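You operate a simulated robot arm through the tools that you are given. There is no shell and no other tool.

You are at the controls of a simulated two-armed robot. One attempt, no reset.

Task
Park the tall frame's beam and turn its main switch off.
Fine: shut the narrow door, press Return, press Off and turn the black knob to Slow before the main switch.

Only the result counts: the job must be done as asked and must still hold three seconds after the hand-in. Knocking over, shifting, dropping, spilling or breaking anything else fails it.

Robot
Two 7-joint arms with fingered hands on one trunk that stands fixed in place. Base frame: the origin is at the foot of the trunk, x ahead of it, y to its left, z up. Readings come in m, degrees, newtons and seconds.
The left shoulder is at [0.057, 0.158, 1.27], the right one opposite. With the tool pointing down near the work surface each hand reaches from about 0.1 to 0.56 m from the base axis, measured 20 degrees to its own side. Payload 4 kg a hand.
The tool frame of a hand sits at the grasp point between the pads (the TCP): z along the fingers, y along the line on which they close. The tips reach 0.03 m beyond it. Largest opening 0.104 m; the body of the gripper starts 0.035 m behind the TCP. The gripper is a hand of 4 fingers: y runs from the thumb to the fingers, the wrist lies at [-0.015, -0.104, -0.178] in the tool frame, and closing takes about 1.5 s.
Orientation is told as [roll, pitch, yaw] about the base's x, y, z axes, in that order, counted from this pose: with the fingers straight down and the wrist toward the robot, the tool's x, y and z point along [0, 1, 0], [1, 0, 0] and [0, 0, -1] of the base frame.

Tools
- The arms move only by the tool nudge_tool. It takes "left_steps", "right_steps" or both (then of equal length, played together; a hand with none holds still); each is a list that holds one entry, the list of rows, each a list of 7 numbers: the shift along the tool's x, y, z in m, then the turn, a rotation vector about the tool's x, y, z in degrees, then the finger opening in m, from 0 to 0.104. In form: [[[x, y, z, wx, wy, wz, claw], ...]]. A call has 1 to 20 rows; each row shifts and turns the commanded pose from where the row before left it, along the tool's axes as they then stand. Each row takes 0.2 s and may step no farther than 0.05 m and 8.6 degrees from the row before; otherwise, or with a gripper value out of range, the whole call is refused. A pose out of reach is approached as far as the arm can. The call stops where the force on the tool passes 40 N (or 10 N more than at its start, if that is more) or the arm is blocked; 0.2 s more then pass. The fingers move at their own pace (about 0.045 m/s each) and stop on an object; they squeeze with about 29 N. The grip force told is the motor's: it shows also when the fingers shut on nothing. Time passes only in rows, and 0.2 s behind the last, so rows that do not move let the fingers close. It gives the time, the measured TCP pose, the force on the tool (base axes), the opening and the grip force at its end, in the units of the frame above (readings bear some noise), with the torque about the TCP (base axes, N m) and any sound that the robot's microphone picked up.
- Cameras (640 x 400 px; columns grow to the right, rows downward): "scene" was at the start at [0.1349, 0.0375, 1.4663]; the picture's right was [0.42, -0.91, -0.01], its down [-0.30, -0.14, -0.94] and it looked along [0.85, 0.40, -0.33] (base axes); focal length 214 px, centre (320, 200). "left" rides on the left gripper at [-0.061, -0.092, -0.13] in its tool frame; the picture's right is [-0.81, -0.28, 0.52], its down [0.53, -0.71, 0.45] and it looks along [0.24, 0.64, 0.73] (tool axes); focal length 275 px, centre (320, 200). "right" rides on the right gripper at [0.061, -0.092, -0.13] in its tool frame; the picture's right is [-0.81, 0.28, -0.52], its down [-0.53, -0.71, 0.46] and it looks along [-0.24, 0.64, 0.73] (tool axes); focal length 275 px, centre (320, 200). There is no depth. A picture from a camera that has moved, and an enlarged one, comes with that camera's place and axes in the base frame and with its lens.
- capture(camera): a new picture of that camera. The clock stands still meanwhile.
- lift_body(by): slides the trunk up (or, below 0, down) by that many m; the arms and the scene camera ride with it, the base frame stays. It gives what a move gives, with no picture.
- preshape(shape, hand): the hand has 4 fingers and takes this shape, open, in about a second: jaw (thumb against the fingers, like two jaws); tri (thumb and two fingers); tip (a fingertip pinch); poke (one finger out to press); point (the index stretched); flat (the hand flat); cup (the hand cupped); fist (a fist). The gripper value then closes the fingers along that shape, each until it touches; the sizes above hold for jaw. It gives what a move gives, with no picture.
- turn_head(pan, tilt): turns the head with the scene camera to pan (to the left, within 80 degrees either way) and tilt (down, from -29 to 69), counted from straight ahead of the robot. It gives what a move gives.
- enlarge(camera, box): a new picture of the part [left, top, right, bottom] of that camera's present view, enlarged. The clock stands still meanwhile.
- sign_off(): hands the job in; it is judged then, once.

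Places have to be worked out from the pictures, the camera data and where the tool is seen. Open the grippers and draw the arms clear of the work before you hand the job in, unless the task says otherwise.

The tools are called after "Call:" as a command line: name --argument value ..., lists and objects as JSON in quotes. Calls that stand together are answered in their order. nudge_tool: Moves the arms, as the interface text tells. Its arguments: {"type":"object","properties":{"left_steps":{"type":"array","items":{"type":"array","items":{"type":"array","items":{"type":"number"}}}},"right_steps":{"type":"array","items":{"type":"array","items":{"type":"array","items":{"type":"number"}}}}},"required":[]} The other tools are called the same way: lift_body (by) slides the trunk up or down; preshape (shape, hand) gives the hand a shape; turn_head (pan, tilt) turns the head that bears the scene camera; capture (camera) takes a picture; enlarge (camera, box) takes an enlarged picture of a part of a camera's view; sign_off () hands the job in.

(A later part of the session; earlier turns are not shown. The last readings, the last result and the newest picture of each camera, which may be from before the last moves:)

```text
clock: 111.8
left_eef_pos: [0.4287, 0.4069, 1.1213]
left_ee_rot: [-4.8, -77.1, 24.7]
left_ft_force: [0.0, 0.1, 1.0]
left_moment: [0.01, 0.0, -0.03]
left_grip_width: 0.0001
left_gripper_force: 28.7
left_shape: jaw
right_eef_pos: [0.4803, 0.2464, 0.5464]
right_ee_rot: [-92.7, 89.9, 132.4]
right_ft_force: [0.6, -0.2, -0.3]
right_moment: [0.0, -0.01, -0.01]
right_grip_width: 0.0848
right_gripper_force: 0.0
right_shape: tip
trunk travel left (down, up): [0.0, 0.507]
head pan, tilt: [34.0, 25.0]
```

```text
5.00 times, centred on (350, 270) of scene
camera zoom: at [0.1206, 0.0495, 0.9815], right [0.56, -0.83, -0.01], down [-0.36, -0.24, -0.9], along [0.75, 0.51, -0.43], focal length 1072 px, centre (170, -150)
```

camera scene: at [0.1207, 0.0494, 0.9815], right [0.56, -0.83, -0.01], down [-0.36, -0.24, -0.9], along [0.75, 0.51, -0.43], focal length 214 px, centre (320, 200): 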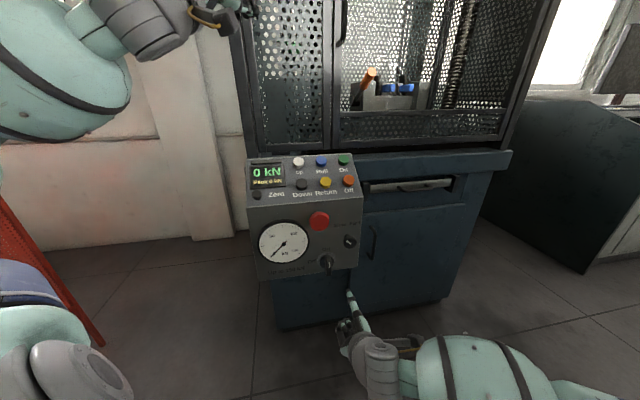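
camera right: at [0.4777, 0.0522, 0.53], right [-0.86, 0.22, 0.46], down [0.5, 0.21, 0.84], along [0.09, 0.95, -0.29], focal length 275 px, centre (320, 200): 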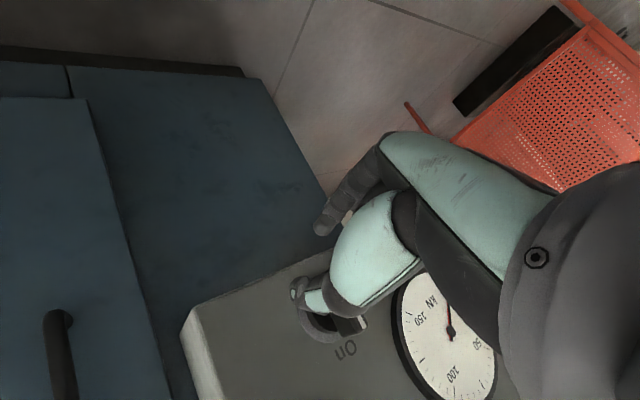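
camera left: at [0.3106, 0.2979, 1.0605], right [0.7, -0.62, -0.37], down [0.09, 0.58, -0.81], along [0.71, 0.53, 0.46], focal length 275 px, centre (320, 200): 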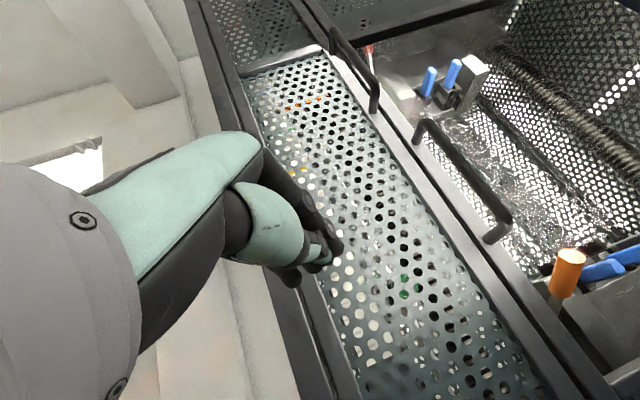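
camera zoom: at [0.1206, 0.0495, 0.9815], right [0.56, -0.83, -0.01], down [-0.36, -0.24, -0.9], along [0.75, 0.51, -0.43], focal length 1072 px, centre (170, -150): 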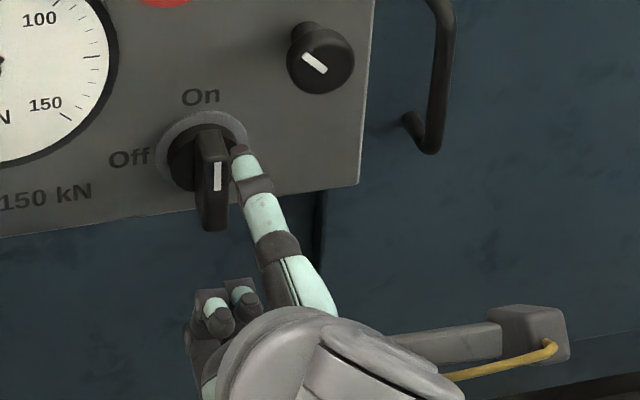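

Good: thumb in line above the bar, no warnings. I'll advance the remaining 4 cm so the bar sits between thumb and index.

Call:
nudge_tool --right_steps '[[[-0.001, -0.001, 0.0215, 0, 0, 0, 0.085], [0, 0, 0.0215, 0, 0, 0, 0.085]]]'

Call:
enlarge --camera "scene" --box '[315, 230, 375, 290]'

Call:
enlarge --camera "right" --box '[200, 150, 400, 350]'

```text
clock: 112.4
left_eef_pos: [0.4276, 0.4082, 1.1208]
left_ee_rot: [-4.9, -77.2, 24.7]
left_ft_force: [0.2, -0.2, -0.4]
left_moment: [-0.01, -0.03, -0.04]
left_grip_width: 0.0
left_gripper_force: 28.8
left_shape: jaw
right_eef_pos: [0.5099, 0.2793, 0.5472]
right_ee_rot: [-74.6, 89.8, 150.6]
right_ft_force: [0.1, -0.7, -0.1]
right_moment: [0.01, 0.01, 0.01]
right_grip_width: 0.0848
right_gripper_force: 0.0
right_shape: tip
trunk travel left (down, up): [0.0, 0.507]
head pan, tilt: [34.0, 25.0]
```

```text
6.67 times, centred on (345, 260) of scene
camera zoom: at [0.1206, 0.0497, 0.9815], right [0.56, -0.83, -0.01], down [-0.36, -0.24, -0.9], along [0.75, 0.51, -0.43], focal length 1430 px, centre (153, -200)
```

zoom: 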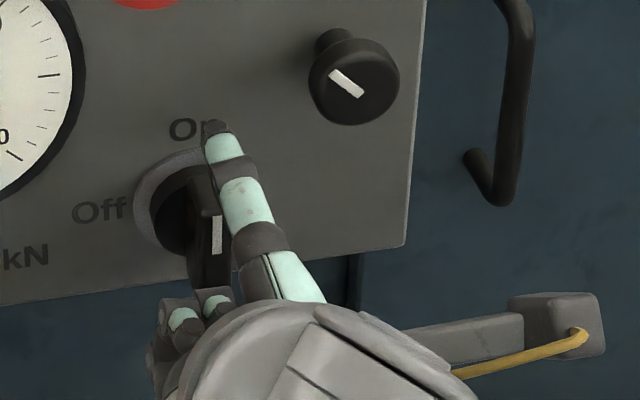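

```text
2.00 times, centred on (300, 250) of right
camera zoom: at [0.4604, 0.1425, 0.6407], right [-0.94, 0.21, -0.27], down [-0.05, 0.7, 0.71], along [0.34, 0.69, -0.64], focal length 551 px, centre (360, 100)
```

zoom: 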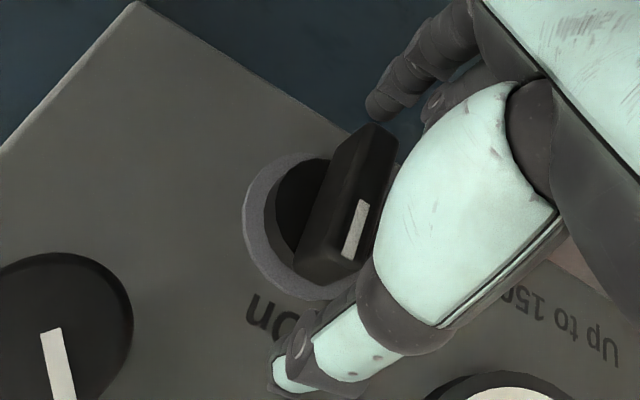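

The bar is nicely between the thumb (top) and index (bottom) with the fingers straight in. Closing the clamp.

Call:
nudge_tool --right_steps '[[[0, 0, 0, 0, 0, 0, 0.06], [0, 0, 0, 0, 0, 0, 0.04], [0, 0, 0, 0, 0, 0, 0.0], [0, 0, 0, 0, 0, 0, 0.0], [0, 0, 0, 0, 0, 0, 0.0]]]'

Call:
enlarge --camera "scene" --box '[315, 230, 375, 290]'

Call:
enlarge --camera "right" --box '[200, 150, 400, 350]'

```text
clock: 113.6
left_eef_pos: [0.4281, 0.406, 1.1199]
left_ee_rot: [-4.8, -77.1, 24.7]
left_ft_force: [-0.2, 0.6, -0.5]
left_moment: [-0.01, -0.01, -0.03]
left_grip_width: 0.0001
left_gripper_force: 28.7
left_shape: jaw
right_eef_pos: [0.5092, 0.2797, 0.5472]
right_ee_rot: [-93.4, 89.8, 131.7]
right_ft_force: [1.2, 0.7, 0.4]
right_moment: [0.0, 0.0, -0.03]
right_grip_width: 0.0496
right_gripper_force: 28.8
right_shape: tip
trunk travel left (down, up): [0.0, 0.507]
head pan, tilt: [34.0, 25.0]
```

```text
6.67 times, centred on (345, 260) of scene
camera zoom: at [0.1206, 0.0495, 0.9816], right [0.56, -0.83, -0.01], down [-0.36, -0.24, -0.9], along [0.75, 0.51, -0.43], focal length 1430 px, centre (153, -200)
```

zoom: 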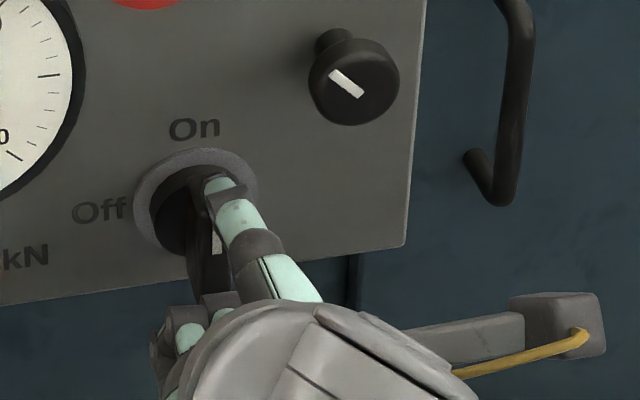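

```text
2.00 times, centred on (300, 250) of right
camera zoom: at [0.4603, 0.1423, 0.6409], right [-0.94, 0.21, -0.27], down [-0.05, 0.7, 0.71], along [0.34, 0.69, -0.64], focal length 551 px, centre (360, 100)
```

zoom: 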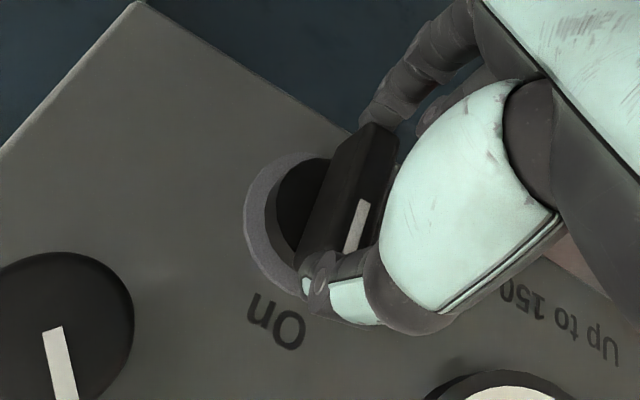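

The clamp is square on the bar's ends (49.6 mm, 29 N), and the TCP is on the pivot axis. I'll twist counter-clockwise about tool z in two 5° rows and check.

Call:
nudge_tool --right_steps '[[[0, 0, 0, 0, 0, -5, 0.0], [0, 0, 0, 0, 0, -5, 0.0]]]'

Call:
enlarge --camera "right" --box '[200, 150, 400, 350]'

Call:
enlarge --camera "scene" --box '[315, 230, 375, 290]'

```text
clock: 114.2
left_eef_pos: [0.4269, 0.4069, 1.1195]
left_ee_rot: [-5.0, -77.1, 24.8]
left_ft_force: [0.2, 0.0, 0.1]
left_moment: [-0.01, -0.03, 0.02]
left_grip_width: 0.0001
left_gripper_force: 28.6
left_shape: jaw
right_eef_pos: [0.507, 0.2806, 0.5475]
right_ee_rot: [89.9, 80.2, -44.8]
right_ft_force: [-0.8, 7.7, 0.4]
right_moment: [0.39, 0.22, 0.2]
right_grip_width: 0.0493
right_gripper_force: 28.8
right_shape: tip
trunk travel left (down, up): [0.0, 0.507]
head pan, tilt: [34.0, 25.0]
```

```text
2.00 times, centred on (300, 250) of right
camera zoom: at [0.4471, 0.1553, 0.65], right [-0.9, 0.16, -0.41], down [-0.14, 0.78, 0.61], along [0.42, 0.61, -0.68], focal length 551 px, centre (360, 100)
```

zoom: 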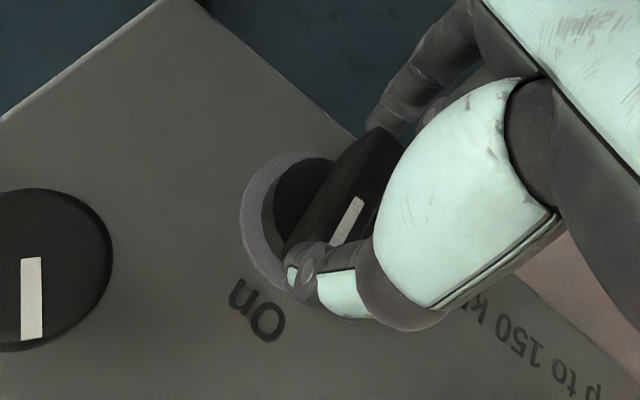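

```text
6.67 times, centred on (345, 260) of scene
camera zoom: at [0.1205, 0.05, 0.9815], right [0.56, -0.83, -0.01], down [-0.36, -0.24, -0.9], along [0.75, 0.51, -0.43], focal length 1430 px, centre (153, -200)
```

zoom: 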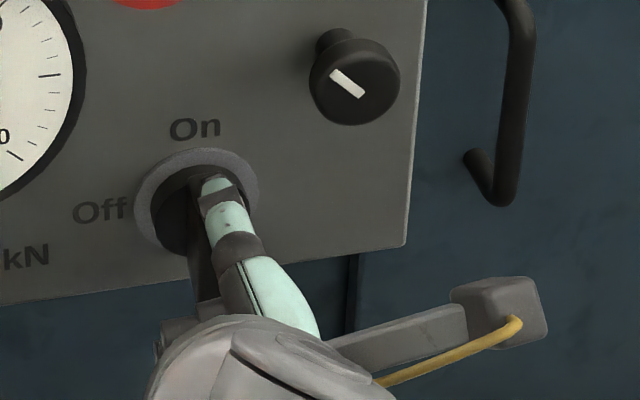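

The torque has built to 0.43 N m and the clamp still holds, though the bar hasn't followed yet. I'll continue twisting in small steps.

Call:
nudge_tool --right_steps '[[[0, 0, 0, 0, 0, -5, 0.0]]]'

Call:
nudge_tool --right_steps '[[[0, 0, 0, 0, 0, -5, 0.0]]]'

Call:
enlarge --camera "right" --box '[200, 150, 400, 350]'

Call:
enlarge --camera "scene" --box '[315, 230, 375, 290]'

```text
clock: 114.6
left_eef_pos: [0.4272, 0.4089, 1.1207]
left_ee_rot: [-5.1, -77.1, 25.0]
left_ft_force: [0.1, 0.7, -0.3]
left_moment: [0.0, -0.03, 0.02]
left_grip_width: 0.0003
left_gripper_force: 28.9
left_shape: jaw
right_eef_pos: [0.5068, 0.2808, 0.5479]
right_ee_rot: [89.9, 75.3, -44.7]
right_ft_force: [-6.2, 15.7, -2.1]
right_moment: [0.62, 0.58, 0.42]
right_grip_width: 0.049
right_gripper_force: 29.3
right_shape: tip
trunk travel left (down, up): [0.0, 0.507]
head pan, tilt: [34.0, 25.0]
```

```text
clock: 115.0
left_eef_pos: [0.4256, 0.405, 1.1228]
left_ee_rot: [-4.4, -77.2, 24.3]
left_ft_force: [1.3, 0.3, 0.2]
left_moment: [-0.01, 0.02, 0.04]
left_grip_width: 0.0001
left_gripper_force: 29.3
left_shape: jaw
right_eef_pos: [0.5153, 0.2752, 0.5537]
right_ee_rot: [91.8, 69.6, -44.1]
right_ft_force: [11.6, -0.6, 18.4]
right_moment: [0.21, -0.24, -0.09]
right_grip_width: 0.0286
right_gripper_force: 29.2
right_shape: tip
trunk travel left (down, up): [0.0, 0.507]
head pan, tilt: [34.0, 25.0]
```

```text
2.00 times, centred on (300, 250) of right
camera zoom: at [0.4392, 0.1634, 0.6604], right [-0.83, 0.12, -0.55], down [-0.2, 0.85, 0.49], along [0.52, 0.51, -0.68], focal length 551 px, centre (360, 100)
```

zoom: 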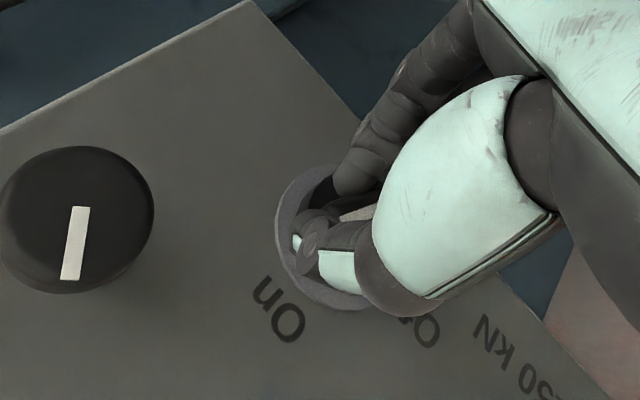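

```text
6.67 times, centred on (345, 260) of scene
camera zoom: at [0.1194, 0.0478, 0.9821], right [0.56, -0.83, -0.01], down [-0.36, -0.23, -0.9], along [0.75, 0.51, -0.43], focal length 1430 px, centre (153, -200)
```

zoom: 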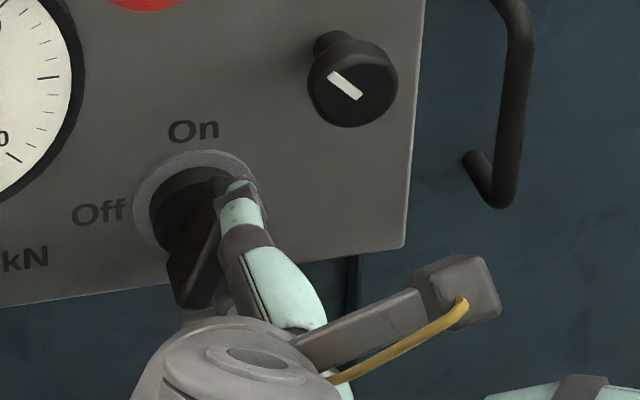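

The torque climbed to 0.85 N m without the bar following counter-clockwise; then the finger slipped and the bar itself seems to have turned clockwise. I'll look closely at it.

Call:
enlarge --camera "scene" --box '[320, 245, 360, 285]'

Call:
enlarge --camera "right" --box '[270, 200, 370, 300]'

```text
10.00 times, centred on (340, 265) of scene
camera zoom: at [0.1194, 0.0478, 0.9821], right [0.56, -0.83, -0.01], down [-0.36, -0.23, -0.9], along [0.75, 0.51, -0.43], focal length 2145 px, centre (120, -450)
```

zoom: 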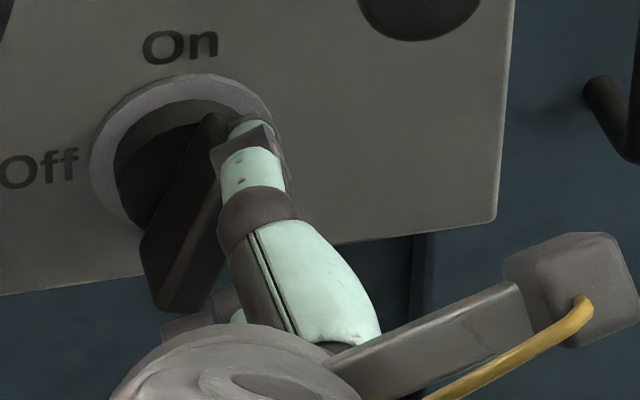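

```text
4.00 times, centred on (320, 250) of right
camera zoom: at [0.4392, 0.1634, 0.6604], right [-0.83, 0.12, -0.55], down [-0.2, 0.85, 0.49], along [0.52, 0.51, -0.68], focal length 1101 px, centre (320, 0)
```

zoom: 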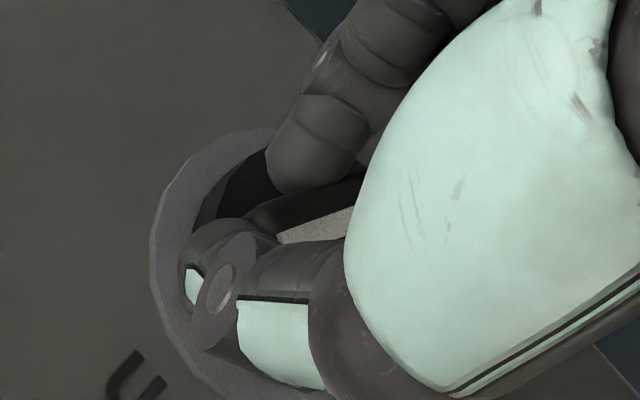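

The bar really has turned about 28° clockwise: when the finger slipped, the squeeze itself twisted it. So the switch does move, it just needs about 1 N m, and a squeeze on opposite sides can deliver that. First I'll carry the bar back by rolling the still-closed pinch counter-clockwise.

Call:
nudge_tool --right_steps '[[[0, 0, 0, 0, 0, -6, 0.0], [0, 0, 0, 0, 0, -6, 0.0], [0, 0, 0, 0, 0, -6, 0.0]]]'

Call:
enlarge --camera "scene" --box '[315, 235, 365, 285]'

Call:
enlarge --camera "right" --box '[220, 170, 380, 330]'

```text
clock: 115.8
left_eef_pos: [0.4283, 0.4061, 1.1219]
left_ee_rot: [-4.4, -77.2, 24.4]
left_ft_force: [0.3, 0.6, 0.4]
left_moment: [0.0, -0.01, 0.02]
left_grip_width: 0.0002
left_gripper_force: 29.0
left_shape: jaw
right_eef_pos: [0.5131, 0.2762, 0.5507]
right_ee_rot: [90.6, 51.9, -44.8]
right_ft_force: [27.2, -3.7, 23.2]
right_moment: [0.17, -0.21, -0.34]
right_grip_width: 0.0272
right_gripper_force: 29.3
right_shape: tip
trunk travel left (down, up): [0.0, 0.507]
head pan, tilt: [34.0, 25.0]
```

```text
8.00 times, centred on (340, 260) of scene
camera zoom: at [0.1207, 0.0484, 0.9817], right [0.56, -0.83, -0.01], down [-0.36, -0.23, -0.9], along [0.75, 0.51, -0.43], focal length 1716 px, centre (160, -280)
```

zoom: 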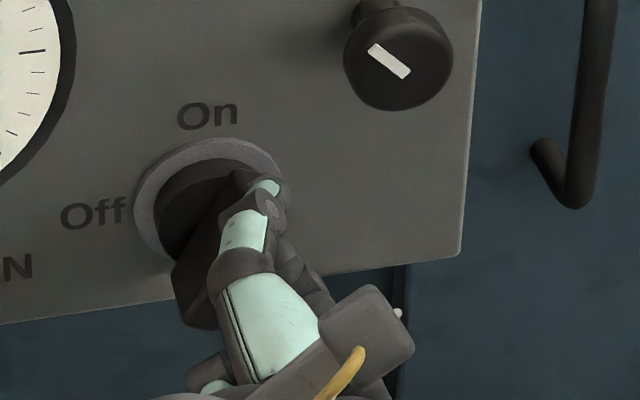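

```text
2.50 times, centred on (300, 250) of right
camera zoom: at [0.4132, 0.1892, 0.6608], right [-0.69, -0.03, -0.72], down [-0.28, 0.93, 0.24], along [0.66, 0.37, -0.65], focal length 688 px, centre (370, 75)
```

zoom: 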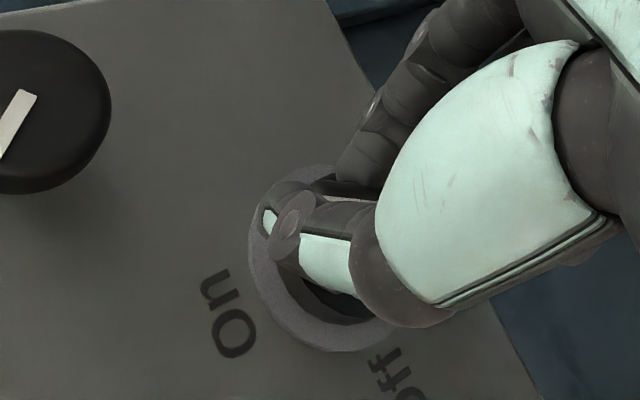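

The force is rising to about 36 N without a clear turn back, and I can't see the bar well. I'll open and back straight out to see where it stands.

Call:
nudge_tool --right_steps '[[[0, 0, 0, 0, 0, 0, 0.05], [0, 0, 0, 0, 0, 0, 0.085], [0, 0, 0, 0, 0, 0, 0.095], [0, 0, -0.02, 0, 0, 0, 0.095], [0, 0, -0.03, 0, 0, 0, 0.095], [0, 0, -0.03, 0, 0, 0, 0.095]]]'

Call:
enlarge --camera "scene" --box '[305, 225, 375, 295]'

Call:
capture --camera "right"

```text
clock: 117.2
left_eef_pos: [0.427, 0.4078, 1.12]
left_ee_rot: [-4.8, -77.1, 24.7]
left_ft_force: [0.5, -0.6, 0.0]
left_moment: [0.01, -0.03, -0.03]
left_grip_width: 0.0
left_gripper_force: 29.3
left_shape: jaw
right_eef_pos: [0.4525, 0.2234, 0.5479]
right_ee_rot: [89.9, 52.2, -45.0]
right_ft_force: [0.3, -0.1, -0.8]
right_moment: [0.02, -0.03, 0.01]
right_grip_width: 0.0949
right_gripper_force: 0.0
right_shape: tip
trunk travel left (down, up): [0.0, 0.507]
head pan, tilt: [34.0, 25.0]
```

```text
5.71 times, centred on (340, 260) of scene
camera zoom: at [0.1205, 0.0494, 0.9816], right [0.56, -0.83, -0.01], down [-0.36, -0.24, -0.9], along [0.75, 0.51, -0.43], focal length 1226 px, centre (206, -143)
```

zoom: 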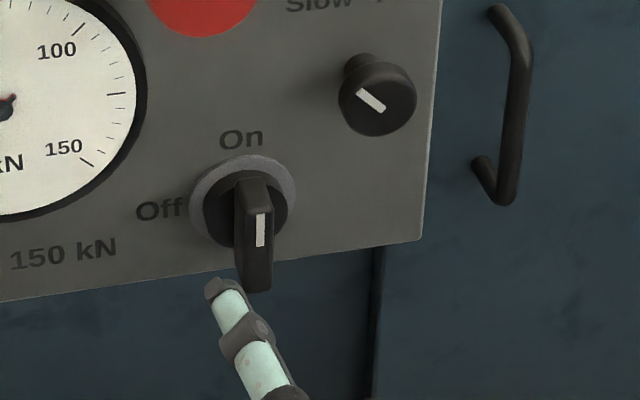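

```text
taken
camera right: at [0.3543, 0.1355, 0.6585], right [-0.7, -0.03, -0.71], down [-0.29, 0.93, 0.24], along [0.66, 0.37, -0.66], focal length 275 px, centre (320, 200)
```

right: 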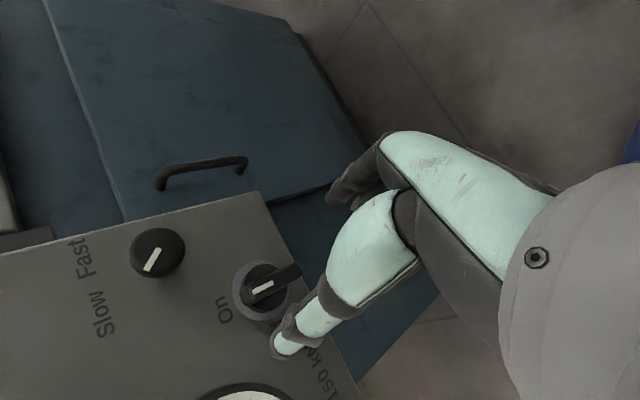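

After release the bar sprang back to On: the switch is a sprung detent, and about 1 N m took it 28° in the wrong direction. A squeeze from the opposite diagonal (thumb right of the top, finger left of the bottom) would drive it the right way. I'll roll the open hand clockwise again in front, then go in around the bar with wide-open fingers.

Call:
nudge_tool --right_steps '[[[0, 0, 0, 0, 0, 7.6, 0.095], [0, 0, 0, 0, 0, 7.6, 0.095], [0, 0, 0, 0, 0, 7.6, 0.095], [0, 0, 0, 0, 0, 7.6, 0.095], [0, 0, 0, 0, 0, 7.6, 0.095], [0, 0, 0, 0, 0, 7.6, 0.095], [0, 0, 0, 0, 0, 7.6, 0.095], [0, 0, 0, 0, 0, 5, 0.095]]]'

Call:
enlarge --camera "scene" --box '[305, 225, 385, 305]'

```text
clock: 119.0
left_eef_pos: [0.428, 0.4066, 1.1203]
left_ee_rot: [-4.8, -77.1, 24.7]
left_ft_force: [0.7, -1.0, -0.2]
left_moment: [-0.01, 0.01, 0.03]
left_grip_width: 0.0
left_gripper_force: 29.3
left_shape: jaw
right_eef_pos: [0.4524, 0.2224, 0.5475]
right_ee_rot: [-90.1, 69.6, 135.0]
right_ft_force: [0.6, 0.6, -0.7]
right_moment: [-0.03, 0.01, 0.0]
right_grip_width: 0.0948
right_gripper_force: 0.1
right_shape: tip
trunk travel left (down, up): [0.0, 0.507]
head pan, tilt: [34.0, 25.0]
```

```text
5.00 times, centred on (345, 265) of scene
camera zoom: at [0.1206, 0.0495, 0.9816], right [0.56, -0.83, -0.01], down [-0.36, -0.24, -0.9], along [0.75, 0.51, -0.43], focal length 1072 px, centre (195, -125)
```

zoom: 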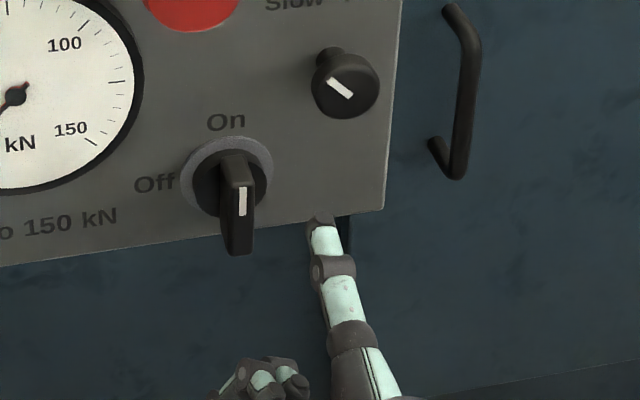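

The hand is at 110° clockwise and on axis. I'll advance carefully in 2 cm steps around the bar.

Call:
nudge_tool --right_steps '[[[0, 0, 0.02, 0, 0, 0, 0.095], [0, 0, 0.02, 0, 0, 0, 0.095]]]'

Call:
nudge_tool --right_steps '[[[0, 0, 0.02, 0, 0, 0, 0.095], [0, 0, 0.019, 0, 0, 0, 0.095]]]'

Call:
enlarge --camera "scene" --box '[310, 230, 370, 290]'

Call:
enlarge --camera "right" --box '[200, 150, 400, 350]'

```text
clock: 119.6
left_eef_pos: [0.4275, 0.4063, 1.1198]
left_ee_rot: [-5.0, -77.1, 24.8]
left_ft_force: [0.3, 0.7, 0.2]
left_moment: [-0.02, -0.01, 0.03]
left_grip_width: 0.0003
left_gripper_force: 28.7
left_shape: jaw
right_eef_pos: [0.4813, 0.2515, 0.548]
right_ee_rot: [-89.9, 69.5, 135.2]
right_ft_force: [0.1, -0.5, 0.5]
right_moment: [0.0, -0.01, -0.04]
right_grip_width: 0.0949
right_gripper_force: 0.1
right_shape: tip
trunk travel left (down, up): [0.0, 0.507]
head pan, tilt: [34.0, 25.0]
```

```text
clock: 120.2
left_eef_pos: [0.4274, 0.4068, 1.1204]
left_ee_rot: [-4.8, -77.1, 24.8]
left_ft_force: [-0.1, 0.1, 0.1]
left_moment: [-0.02, -0.02, -0.01]
left_grip_width: 0.0001
left_gripper_force: 29.0
left_shape: jaw
right_eef_pos: [0.5092, 0.2781, 0.5471]
right_ee_rot: [-89.9, 69.6, 135.1]
right_ft_force: [0.5, 0.5, 0.2]
right_moment: [0.02, 0.0, 0.04]
right_grip_width: 0.095
right_gripper_force: 0.1
right_shape: tip
trunk travel left (down, up): [0.0, 0.507]
head pan, tilt: [34.0, 25.0]
```

```text
6.67 times, centred on (340, 260) of scene
camera zoom: at [0.1206, 0.0496, 0.9815], right [0.56, -0.83, -0.01], down [-0.36, -0.24, -0.9], along [0.75, 0.51, -0.43], focal length 1430 px, centre (187, -200)
```

zoom: 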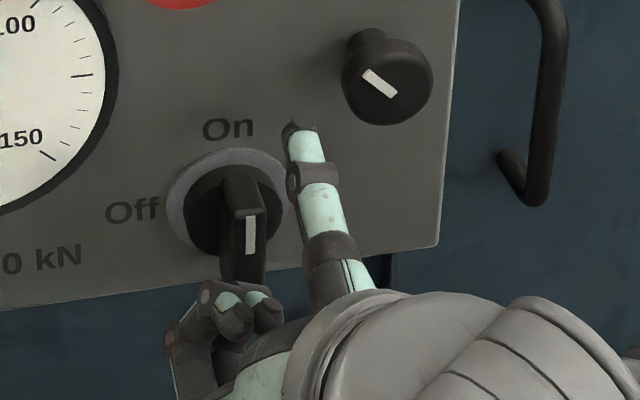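

```text
2.00 times, centred on (300, 250) of right
camera zoom: at [0.4801, 0.1219, 0.6132], right [-0.97, 0.24, 0.02], down [0.14, 0.5, 0.85], along [0.19, 0.83, -0.52], focal length 551 px, centre (360, 100)
```

zoom: 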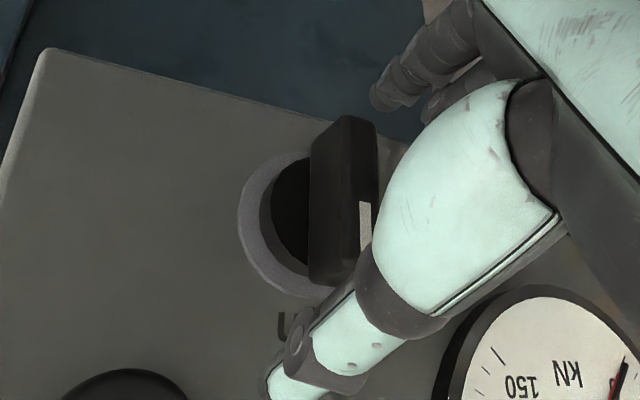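

In place at depth with the thumb up and to the right of the bar. Now I'll roll further clockwise in 5° steps, as far as the arm allows.

Call:
nudge_tool --right_steps '[[[0, 0, 0, 0, 0, 5, 0.095], [0, 0, 0, 0, 0, 5, 0.095]]]'

Call:
nudge_tool --right_steps '[[[0, 0, 0, 0, 0, 5, 0.095], [0, 0, 0, 0, 0, 5, 0.095]]]'

Call:
enlarge --camera "scene" --box '[310, 230, 370, 290]'

Call:
enlarge --camera "right" --box '[200, 150, 400, 350]'

```text
clock: 120.8
left_eef_pos: [0.4275, 0.4073, 1.1198]
left_ee_rot: [-4.9, -77.1, 24.7]
left_ft_force: [0.7, 0.8, 0.0]
left_moment: [0.01, -0.01, 0.03]
left_grip_width: 0.0
left_gripper_force: 29.0
left_shape: jaw
right_eef_pos: [0.5091, 0.2786, 0.5477]
right_ee_rot: [-90.0, 59.7, 135.2]
right_ft_force: [0.3, -0.1, -0.2]
right_moment: [0.03, -0.01, -0.01]
right_grip_width: 0.0948
right_gripper_force: 0.0
right_shape: tip
trunk travel left (down, up): [0.0, 0.507]
head pan, tilt: [34.0, 25.0]
```

```text
clock: 121.4
left_eef_pos: [0.4273, 0.4079, 1.1199]
left_ee_rot: [-4.8, -77.0, 24.6]
left_ft_force: [-0.5, -1.1, -0.8]
left_moment: [0.0, 0.0, 0.01]
left_grip_width: 0.0001
left_gripper_force: 29.4
left_shape: jaw
right_eef_pos: [0.5082, 0.2778, 0.5472]
right_ee_rot: [-90.0, 49.6, 135.1]
right_ft_force: [-0.2, -0.5, -1.5]
right_moment: [-0.01, -0.02, 0.0]
right_grip_width: 0.095
right_gripper_force: 0.0
right_shape: tip
trunk travel left (down, up): [0.0, 0.507]
head pan, tilt: [34.0, 25.0]
```

```text
6.67 times, centred on (340, 260) of scene
camera zoom: at [0.1206, 0.0495, 0.9816], right [0.56, -0.83, -0.01], down [-0.36, -0.24, -0.9], along [0.75, 0.51, -0.43], focal length 1430 px, centre (187, -200)
```

zoom: 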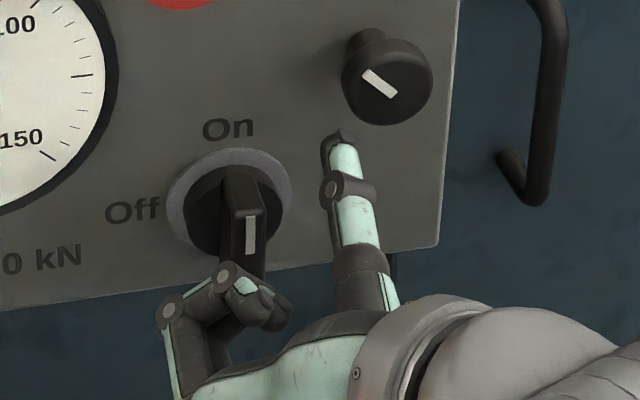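

```text
2.00 times, centred on (300, 250) of right
camera zoom: at [0.4913, 0.1093, 0.5794], right [-0.93, 0.2, 0.32], down [0.36, 0.28, 0.89], along [0.08, 0.94, -0.33], focal length 551 px, centre (360, 100)
```

zoom: 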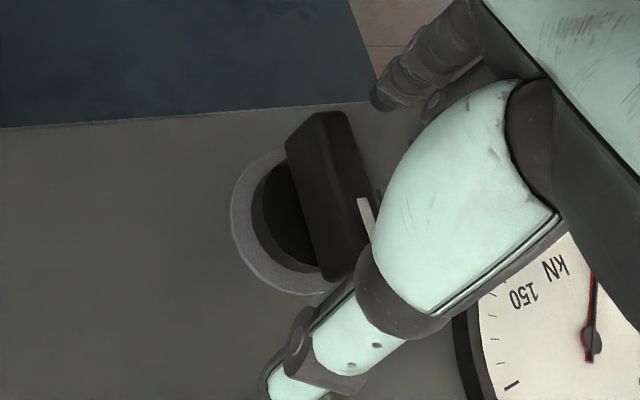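

130° is reached with no trouble; the earlier block was probably a finger meeting the bar. I'll keep rolling toward 180°, where thumb and finger would pinch the bar squarely across its sides.

Call:
nudge_tool --right_steps '[[[0, 0, 0, 0, 0, 5, 0.095], [0, 0, 0, 0, 0, 5, 0.095], [0, 0, 0, 0, 0, 5, 0.095]]]'

Call:
nudge_tool --right_steps '[[[0, 0, 0, 0, 0, 5, 0.095], [0, 0, 0, 0, 0, 5, 0.095], [0, 0, 0, 0, 0, 5, 0.095]]]'

Call:
enlarge --camera "scene" --box '[300, 230, 380, 300]'

Call:
enlarge --camera "right" --box '[200, 150, 400, 350]'

```text
clock: 122.2
left_eef_pos: [0.4269, 0.4075, 1.1212]
left_ee_rot: [-4.8, -77.1, 24.8]
left_ft_force: [0.6, 0.2, 0.3]
left_moment: [0.03, -0.02, 0.01]
left_grip_width: 0.0
left_gripper_force: 28.8
left_shape: jaw
right_eef_pos: [0.5202, 0.271, 0.5593]
right_ee_rot: [-91.3, 36.0, 133.8]
right_ft_force: [-0.6, 2.0, -0.6]
right_moment: [-0.04, 0.09, -0.01]
right_grip_width: 0.0946
right_gripper_force: 0.1
right_shape: tip
trunk travel left (down, up): [0.0, 0.507]
head pan, tilt: [34.0, 25.0]
```

```text
clock: 123.2
left_eef_pos: [0.4126, 0.407, 1.1247]
left_ee_rot: [-6.6, -77.8, 26.5]
left_ft_force: [0.4, -1.0, -1.0]
left_moment: [0.0, -0.01, 0.0]
left_grip_width: 0.0002
left_gripper_force: 29.2
left_shape: jaw
right_eef_pos: [0.5284, 0.2651, 0.5773]
right_ee_rot: [-92.8, 22.9, 132.7]
right_ft_force: [1.3, -1.3, -1.1]
right_moment: [0.01, 0.08, -0.03]
right_grip_width: 0.0949
right_gripper_force: 0.1
right_shape: tip
trunk travel left (down, up): [0.0, 0.507]
head pan, tilt: [34.0, 25.0]
stopped in row 3 (right hand): the arm was blocked; the commanded pose is now the measured one
```

```text
5.71 times, centred on (340, 265) of scene
camera zoom: at [0.1197, 0.0497, 0.9808], right [0.56, -0.83, -0.01], down [-0.36, -0.24, -0.9], along [0.75, 0.51, -0.43], focal length 1226 px, centre (206, -171)
```

zoom: 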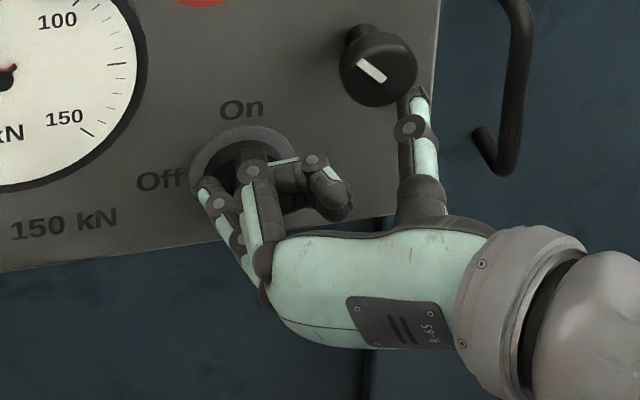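

```text
2.00 times, centred on (300, 250) of right
camera zoom: at [0.5091, 0.0962, 0.5515], right [-0.79, 0.03, 0.61], down [0.61, -0.03, 0.79], along [0.05, 1.0, 0.01], focal length 551 px, centre (360, 100)
```

zoom: 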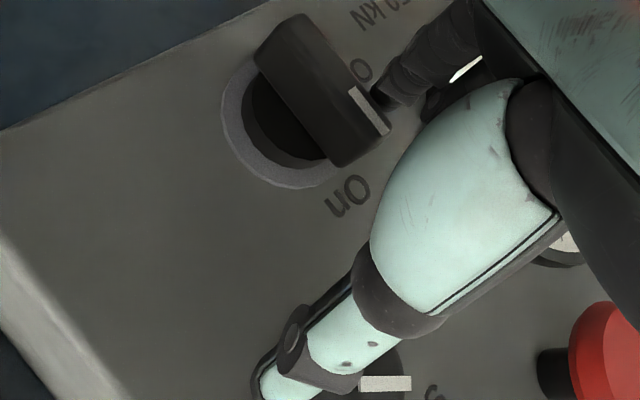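

The roll limit is around 140°; beyond it the arm drifted up toward the knob and stalled. The knob pointer looks unchanged. I'll roll back to about 130° and return to the switch axis.

Call:
nudge_tool --right_steps '[[[0.0094, 0.016, -0.002, 0, 0, -5, 0.095], [0.0094, 0.016, -0.002, 0, 0, -5, 0.095], [0, 0, 0, 0, 0, -5, 0.095], [0, 0, 0, 0, 0, -5, 0.095], [0, 0, 0, 0, 0, -5, 0.095]]]'

Call:
enlarge --camera "scene" --box '[310, 230, 370, 290]'

Call:
enlarge --camera "right" --box '[200, 150, 400, 350]'

```text
clock: 124.6
left_eef_pos: [0.4004, 0.4068, 1.1305]
left_ee_rot: [-8.0, -78.4, 27.7]
left_ft_force: [-0.1, 0.3, -0.5]
left_moment: [0.0, -0.01, -0.02]
left_grip_width: 0.0
left_gripper_force: 28.8
left_shape: jaw
right_eef_pos: [0.5306, 0.2581, 0.5554]
right_ee_rot: [-95.3, 51.2, 128.1]
right_ft_force: [5.2, -1.6, -13.6]
right_moment: [-0.1, 0.1, -0.15]
right_grip_width: 0.0991
right_gripper_force: 0.1
right_shape: tip
trunk travel left (down, up): [0.0, 0.507]
head pan, tilt: [34.0, 25.0]
stopped in row 5 (right hand): the arm was blocked; the commanded pose is now the measured one
```

```text
6.67 times, centred on (340, 260) of scene
camera zoom: at [0.1212, 0.0502, 0.9809], right [0.56, -0.83, -0.01], down [-0.36, -0.24, -0.9], along [0.75, 0.51, -0.43], focal length 1430 px, centre (187, -200)
```

zoom: 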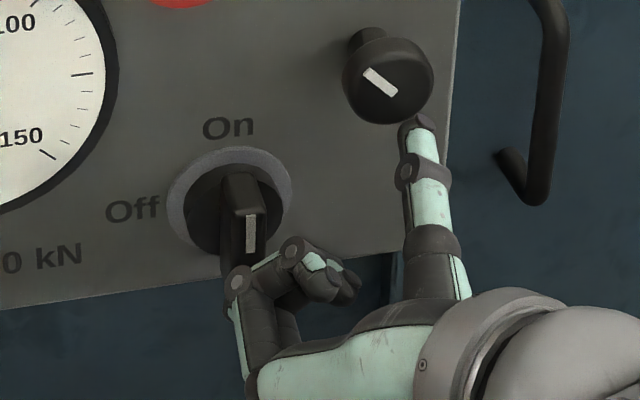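

```text
2.00 times, centred on (300, 250) of right
camera zoom: at [0.5034, 0.0904, 0.5825], right [-0.94, 0.24, 0.26], down [0.32, 0.25, 0.91], along [0.15, 0.94, -0.31], focal length 551 px, centre (360, 100)
```

zoom: 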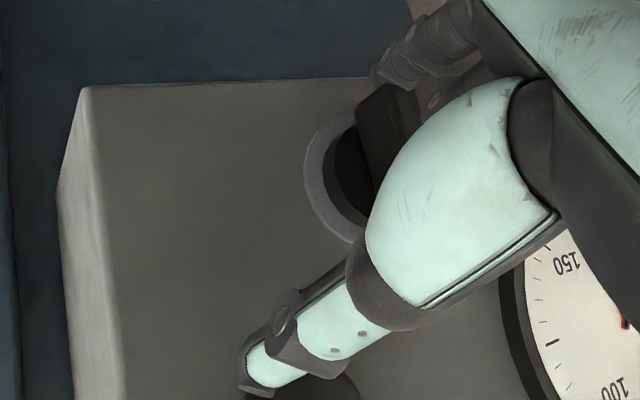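

The hand is off to the right, with the thumb pressing up under the knob's cap. I'll back straight out along the normal before anything is disturbed, and check the knob.

Call:
nudge_tool --right_steps '[[[0, 0, -0.02, 0, 0, 0, 0.095], [0, 0, -0.03, 0, 0, 0, 0.095], [0, 0, -0.03, 0, 0, 0, 0.095]]]'

Call:
enlarge --camera "scene" --box '[305, 225, 385, 305]'

Call:
capture --camera "scene"

```text
clock: 125.4
left_eef_pos: [0.4013, 0.405, 1.1298]
left_ee_rot: [-7.3, -78.4, 27.3]
left_ft_force: [-0.2, -0.2, 0.8]
left_moment: [-0.01, 0.01, 0.02]
left_grip_width: 0.0
left_gripper_force: 29.3
left_shape: jaw
right_eef_pos: [0.477, 0.2012, 0.5642]
right_ee_rot: [-97.6, 52.1, 126.1]
right_ft_force: [0.1, 0.1, -0.2]
right_moment: [0.01, 0.0, 0.01]
right_grip_width: 0.0951
right_gripper_force: 0.1
right_shape: tip
trunk travel left (down, up): [0.0, 0.507]
head pan, tilt: [34.0, 25.0]
```

```text
5.00 times, centred on (345, 265) of scene
camera zoom: at [0.1204, 0.049, 0.9816], right [0.56, -0.83, -0.01], down [-0.36, -0.24, -0.9], along [0.75, 0.51, -0.43], focal length 1072 px, centre (195, -125)
```

zoom: 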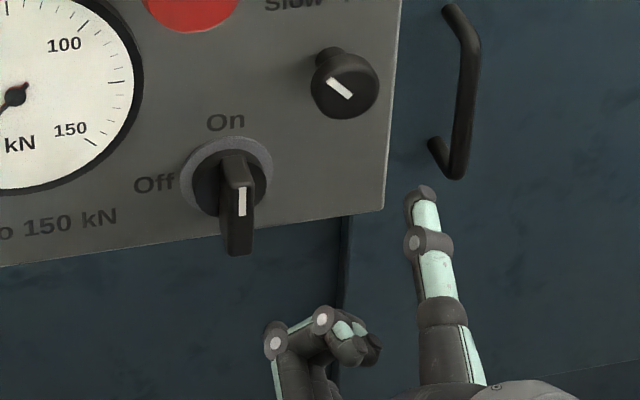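

```text
taken
camera scene: at [0.1204, 0.049, 0.9816], right [0.56, -0.83, -0.01], down [-0.36, -0.24, -0.9], along [0.75, 0.51, -0.43], focal length 214 px, centre (320, 200)
```

scene: 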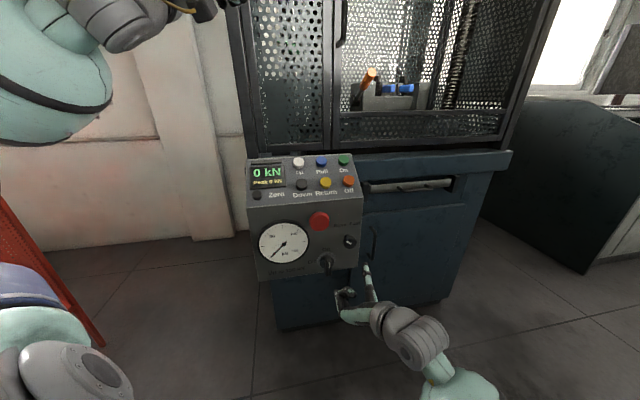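

The knob still reads Slow and the switch On; nothing was disturbed. I'll straighten the hand at about 128°, centre it on the switch axis in front, and verify.

Call:
nudge_tool --right_steps '[[[-0.0153, 0.0308, -0.0028, -5.4, 0.6, 0.5, 0.095], [0, 0, 0, 0, 0, 0, 0.095]]]'

Call:
enlarge --camera "scene" --box '[305, 225, 385, 305]'

```text
clock: 126.2
left_eef_pos: [0.3863, 0.4057, 1.1357]
left_ee_rot: [-9.5, -79.1, 29.3]
left_ft_force: [-0.5, 0.0, 0.1]
left_moment: [0.0, 0.03, 0.02]
left_grip_width: 0.0
left_gripper_force: 28.5
left_shape: jaw
right_eef_pos: [0.4657, 0.1998, 0.5403]
right_ee_rot: [-88.8, 54.8, 134.2]
right_ft_force: [0.3, -0.1, -0.7]
right_moment: [-0.02, -0.03, -0.04]
right_grip_width: 0.0951
right_gripper_force: 0.1
right_shape: tip
trunk travel left (down, up): [0.0, 0.507]
head pan, tilt: [34.0, 25.0]
stopped in row 2 (right hand): the arm was blocked; the commanded pose is now the measured one
```

```text
5.00 times, centred on (345, 265) of scene
camera zoom: at [0.1194, 0.0496, 0.9812], right [0.56, -0.83, -0.01], down [-0.36, -0.24, -0.9], along [0.75, 0.51, -0.43], focal length 1072 px, centre (195, -125)
```

zoom: 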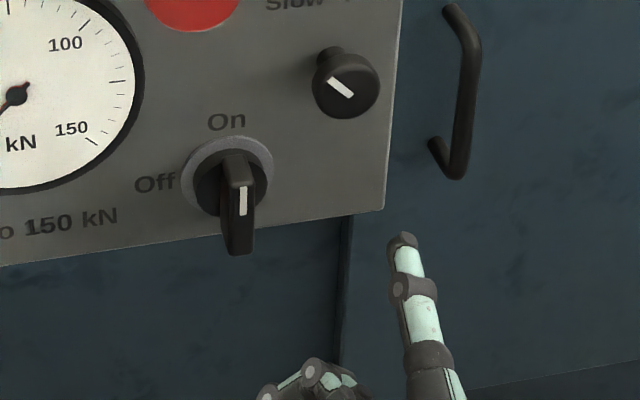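

Blocked again in free space while the trunk leans, so some other part of the right arm must be touching something. I'll look toward the right elbow.

Call:
turn_head --pan -20 --tilt 60

Call:
capture --camera "scene"

Call:
turn_head --pan -60 --tilt 55

Call:
capture --camera "scene"

```text
clock: 127.4
left_eef_pos: [0.3882, 0.4066, 1.1343]
left_ee_rot: [-9.1, -79.0, 28.8]
left_ft_force: [0.1, 0.2, -0.3]
left_moment: [0.01, 0.01, 0.01]
left_grip_width: 0.0001
left_gripper_force: 28.7
left_shape: jaw
right_eef_pos: [0.4659, 0.1996, 0.5385]
right_ee_rot: [-88.5, 54.8, 134.7]
right_ft_force: [0.4, 0.1, 0.5]
right_moment: [-0.01, 0.02, 0.0]
right_grip_width: 0.0948
right_gripper_force: 0.0
right_shape: tip
trunk travel left (down, up): [0.0, 0.507]
head pan, tilt: [-20.0, 60.0]
```

```text
taken
camera scene: at [0.1062, -0.0248, 0.9317], right [-0.34, -0.94, 0.0], down [-0.82, 0.3, -0.49], along [0.46, -0.17, -0.87], focal length 214 px, centre (320, 200)
```

scene: 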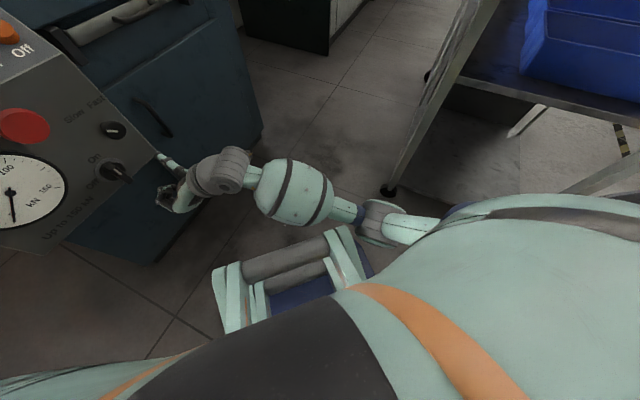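

```text
clock: 128.5
left_eef_pos: [0.389, 0.4066, 1.1347]
left_ee_rot: [-9.0, -78.9, 28.7]
left_ft_force: [-0.4, 0.4, 0.6]
left_moment: [0.0, 0.0, 0.03]
left_grip_width: 0.0
left_gripper_force: 29.7
left_shape: jaw
right_eef_pos: [0.4647, 0.1987, 0.537]
right_ee_rot: [-88.4, 54.7, 134.7]
right_ft_force: [1.2, 0.2, -0.3]
right_moment: [0.0, 0.01, 0.03]
right_grip_width: 0.0951
right_gripper_force: 0.1
right_shape: tip
trunk travel left (down, up): [0.0, 0.507]
head pan, tilt: [-60.0, 55.0]
```

```text
taken
camera scene: at [0.0796, -0.0644, 0.9381], right [-0.87, -0.5, 0.01], down [-0.42, 0.71, -0.57], along [0.28, -0.5, -0.82], focal length 214 px, centre (320, 200)
```

scene: 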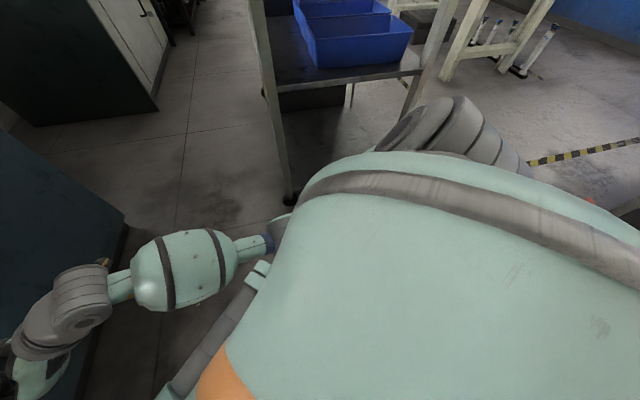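

The right forearm runs close to the robot's own lower structure near the waist, which explains the blocking and the leaning trunk. Raising the trunk should free the elbow; the hand is in clear space in front, so I'll lift 10 cm.

Call:
lift_body --by 0.1

Call:
turn_head --pan -20 --tilt 60

Call:
capture --camera "scene"

Call:
turn_head --pan 34 --tilt 30

Call:
capture --camera "scene"

```text
clock: 129.8
left_eef_pos: [0.3886, 0.406, 1.234]
left_ee_rot: [-8.9, -78.9, 28.8]
left_ft_force: [0.5, -0.7, 0.4]
left_moment: [0.01, 0.02, -0.04]
left_grip_width: 0.0
left_gripper_force: 28.7
left_shape: jaw
right_eef_pos: [0.4641, 0.197, 0.6318]
right_ee_rot: [-87.6, 54.7, 135.1]
right_ft_force: [-0.2, -0.1, -1.5]
right_moment: [-0.02, 0.0, 0.04]
right_grip_width: 0.0951
right_gripper_force: 0.1
right_shape: tip
trunk travel left (down, up): [-0.1, 0.407]
head pan, tilt: [-60.0, 55.0]
```

```text
clock: 130.9
left_eef_pos: [0.3895, 0.4048, 1.2325]
left_ee_rot: [-9.0, -78.9, 28.7]
left_ft_force: [-0.8, 0.5, -0.2]
left_moment: [-0.01, -0.05, -0.01]
left_grip_width: 0.0
left_gripper_force: 28.8
left_shape: jaw
right_eef_pos: [0.465, 0.1973, 0.6319]
right_ee_rot: [-87.8, 54.8, 135.1]
right_ft_force: [0.2, 0.0, 0.3]
right_moment: [0.01, 0.04, 0.02]
right_grip_width: 0.0951
right_gripper_force: 0.0
right_shape: tip
trunk travel left (down, up): [-0.1, 0.407]
head pan, tilt: [-20.0, 60.0]
```

```text
taken
camera scene: at [0.1074, -0.0249, 1.0301], right [-0.34, -0.94, 0.0], down [-0.82, 0.3, -0.49], along [0.46, -0.17, -0.87], focal length 214 px, centre (320, 200)
```

scene: 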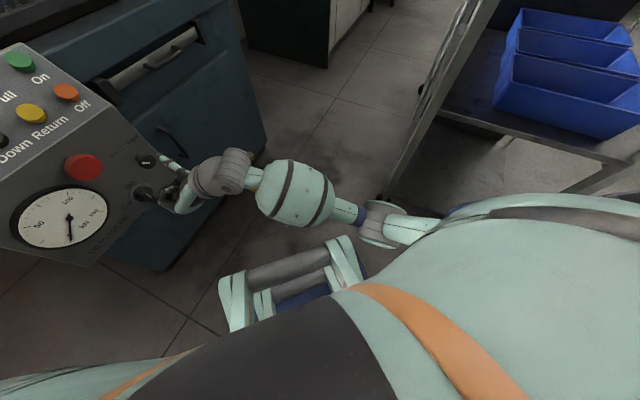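

```text
clock: 132.1
left_eef_pos: [0.3886, 0.4062, 1.2338]
left_ee_rot: [-9.0, -79.0, 28.8]
left_ft_force: [0.2, 0.7, -0.1]
left_moment: [0.03, -0.02, -0.02]
left_grip_width: 0.0
left_gripper_force: 29.1
left_shape: jaw
right_eef_pos: [0.464, 0.1969, 0.6336]
right_ee_rot: [-87.9, 54.8, 135.0]
right_ft_force: [0.4, -0.4, 1.1]
right_moment: [-0.03, 0.02, 0.01]
right_grip_width: 0.0951
right_gripper_force: 0.0
right_shape: tip
trunk travel left (down, up): [-0.1, 0.407]
head pan, tilt: [34.0, 30.0]
```

```text
taken
camera scene: at [0.1204, 0.0485, 1.072], right [0.56, -0.83, -0.01], down [-0.43, -0.28, -0.86], along [0.71, 0.48, -0.51], focal length 214 px, centre (320, 200)
```

scene: 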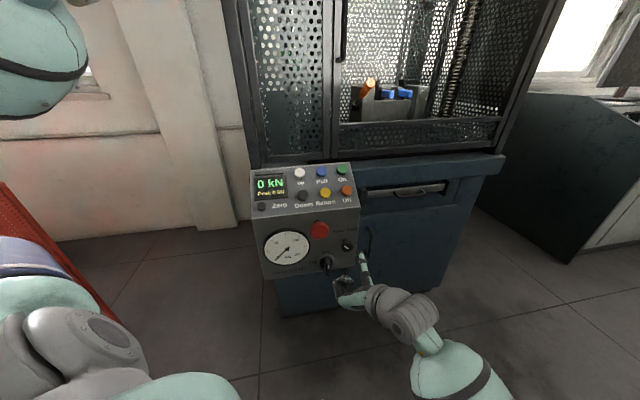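

The view confirms that structure rides with the trunk, so the extra height helps only if the arm reaches down past it. I'll lower the hand back to switch height from here and see if it moves freely.

Call:
nudge_tool --right_steps '[[[0.0095, 0.0278, 0.0, 0, 0, 0, 0.095], [0.0095, 0.0278, 0.0, 0, 0, 0, 0.095], [0.0095, 0.0278, 0.0, 0, 0, 0, 0.095], [0, 0, 0, 0, 0, 0, 0.095]]]'

Call:
enlarge --camera "scene" --box '[305, 225, 385, 305]'

```text
clock: 133.3
left_eef_pos: [0.3703, 0.4051, 1.2393]
left_ee_rot: [-11.4, -79.8, 31.0]
left_ft_force: [-0.5, -0.1, -0.7]
left_moment: [0.02, -0.01, -0.02]
left_grip_width: 0.0004
left_gripper_force: 29.2
left_shape: jaw
right_eef_pos: [0.5022, 0.1857, 0.5994]
right_ee_rot: [-98.6, 62.4, 124.0]
right_ft_force: [0.8, 0.2, 0.7]
right_moment: [-0.03, 0.02, 0.0]
right_grip_width: 0.0948
right_gripper_force: 0.2
right_shape: tip
trunk travel left (down, up): [-0.1, 0.407]
head pan, tilt: [34.0, 30.0]
stopped in row 4 (right hand): the arm was blocked; the commanded pose is now the measured one
```

```text
5.00 times, centred on (345, 265) of scene
camera zoom: at [0.1192, 0.0486, 1.0712], right [0.56, -0.83, -0.01], down [-0.42, -0.28, -0.86], along [0.71, 0.48, -0.51], focal length 1072 px, centre (195, -125)
```

zoom: 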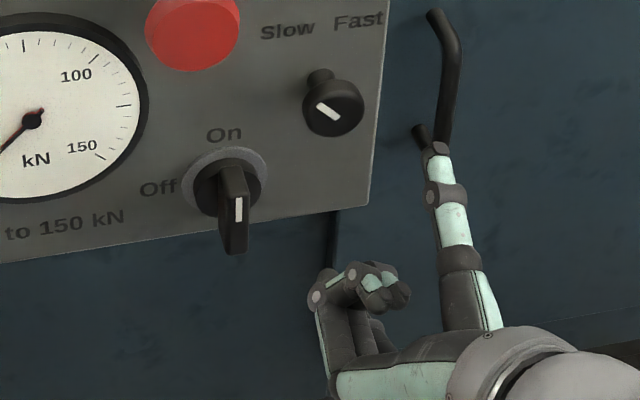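

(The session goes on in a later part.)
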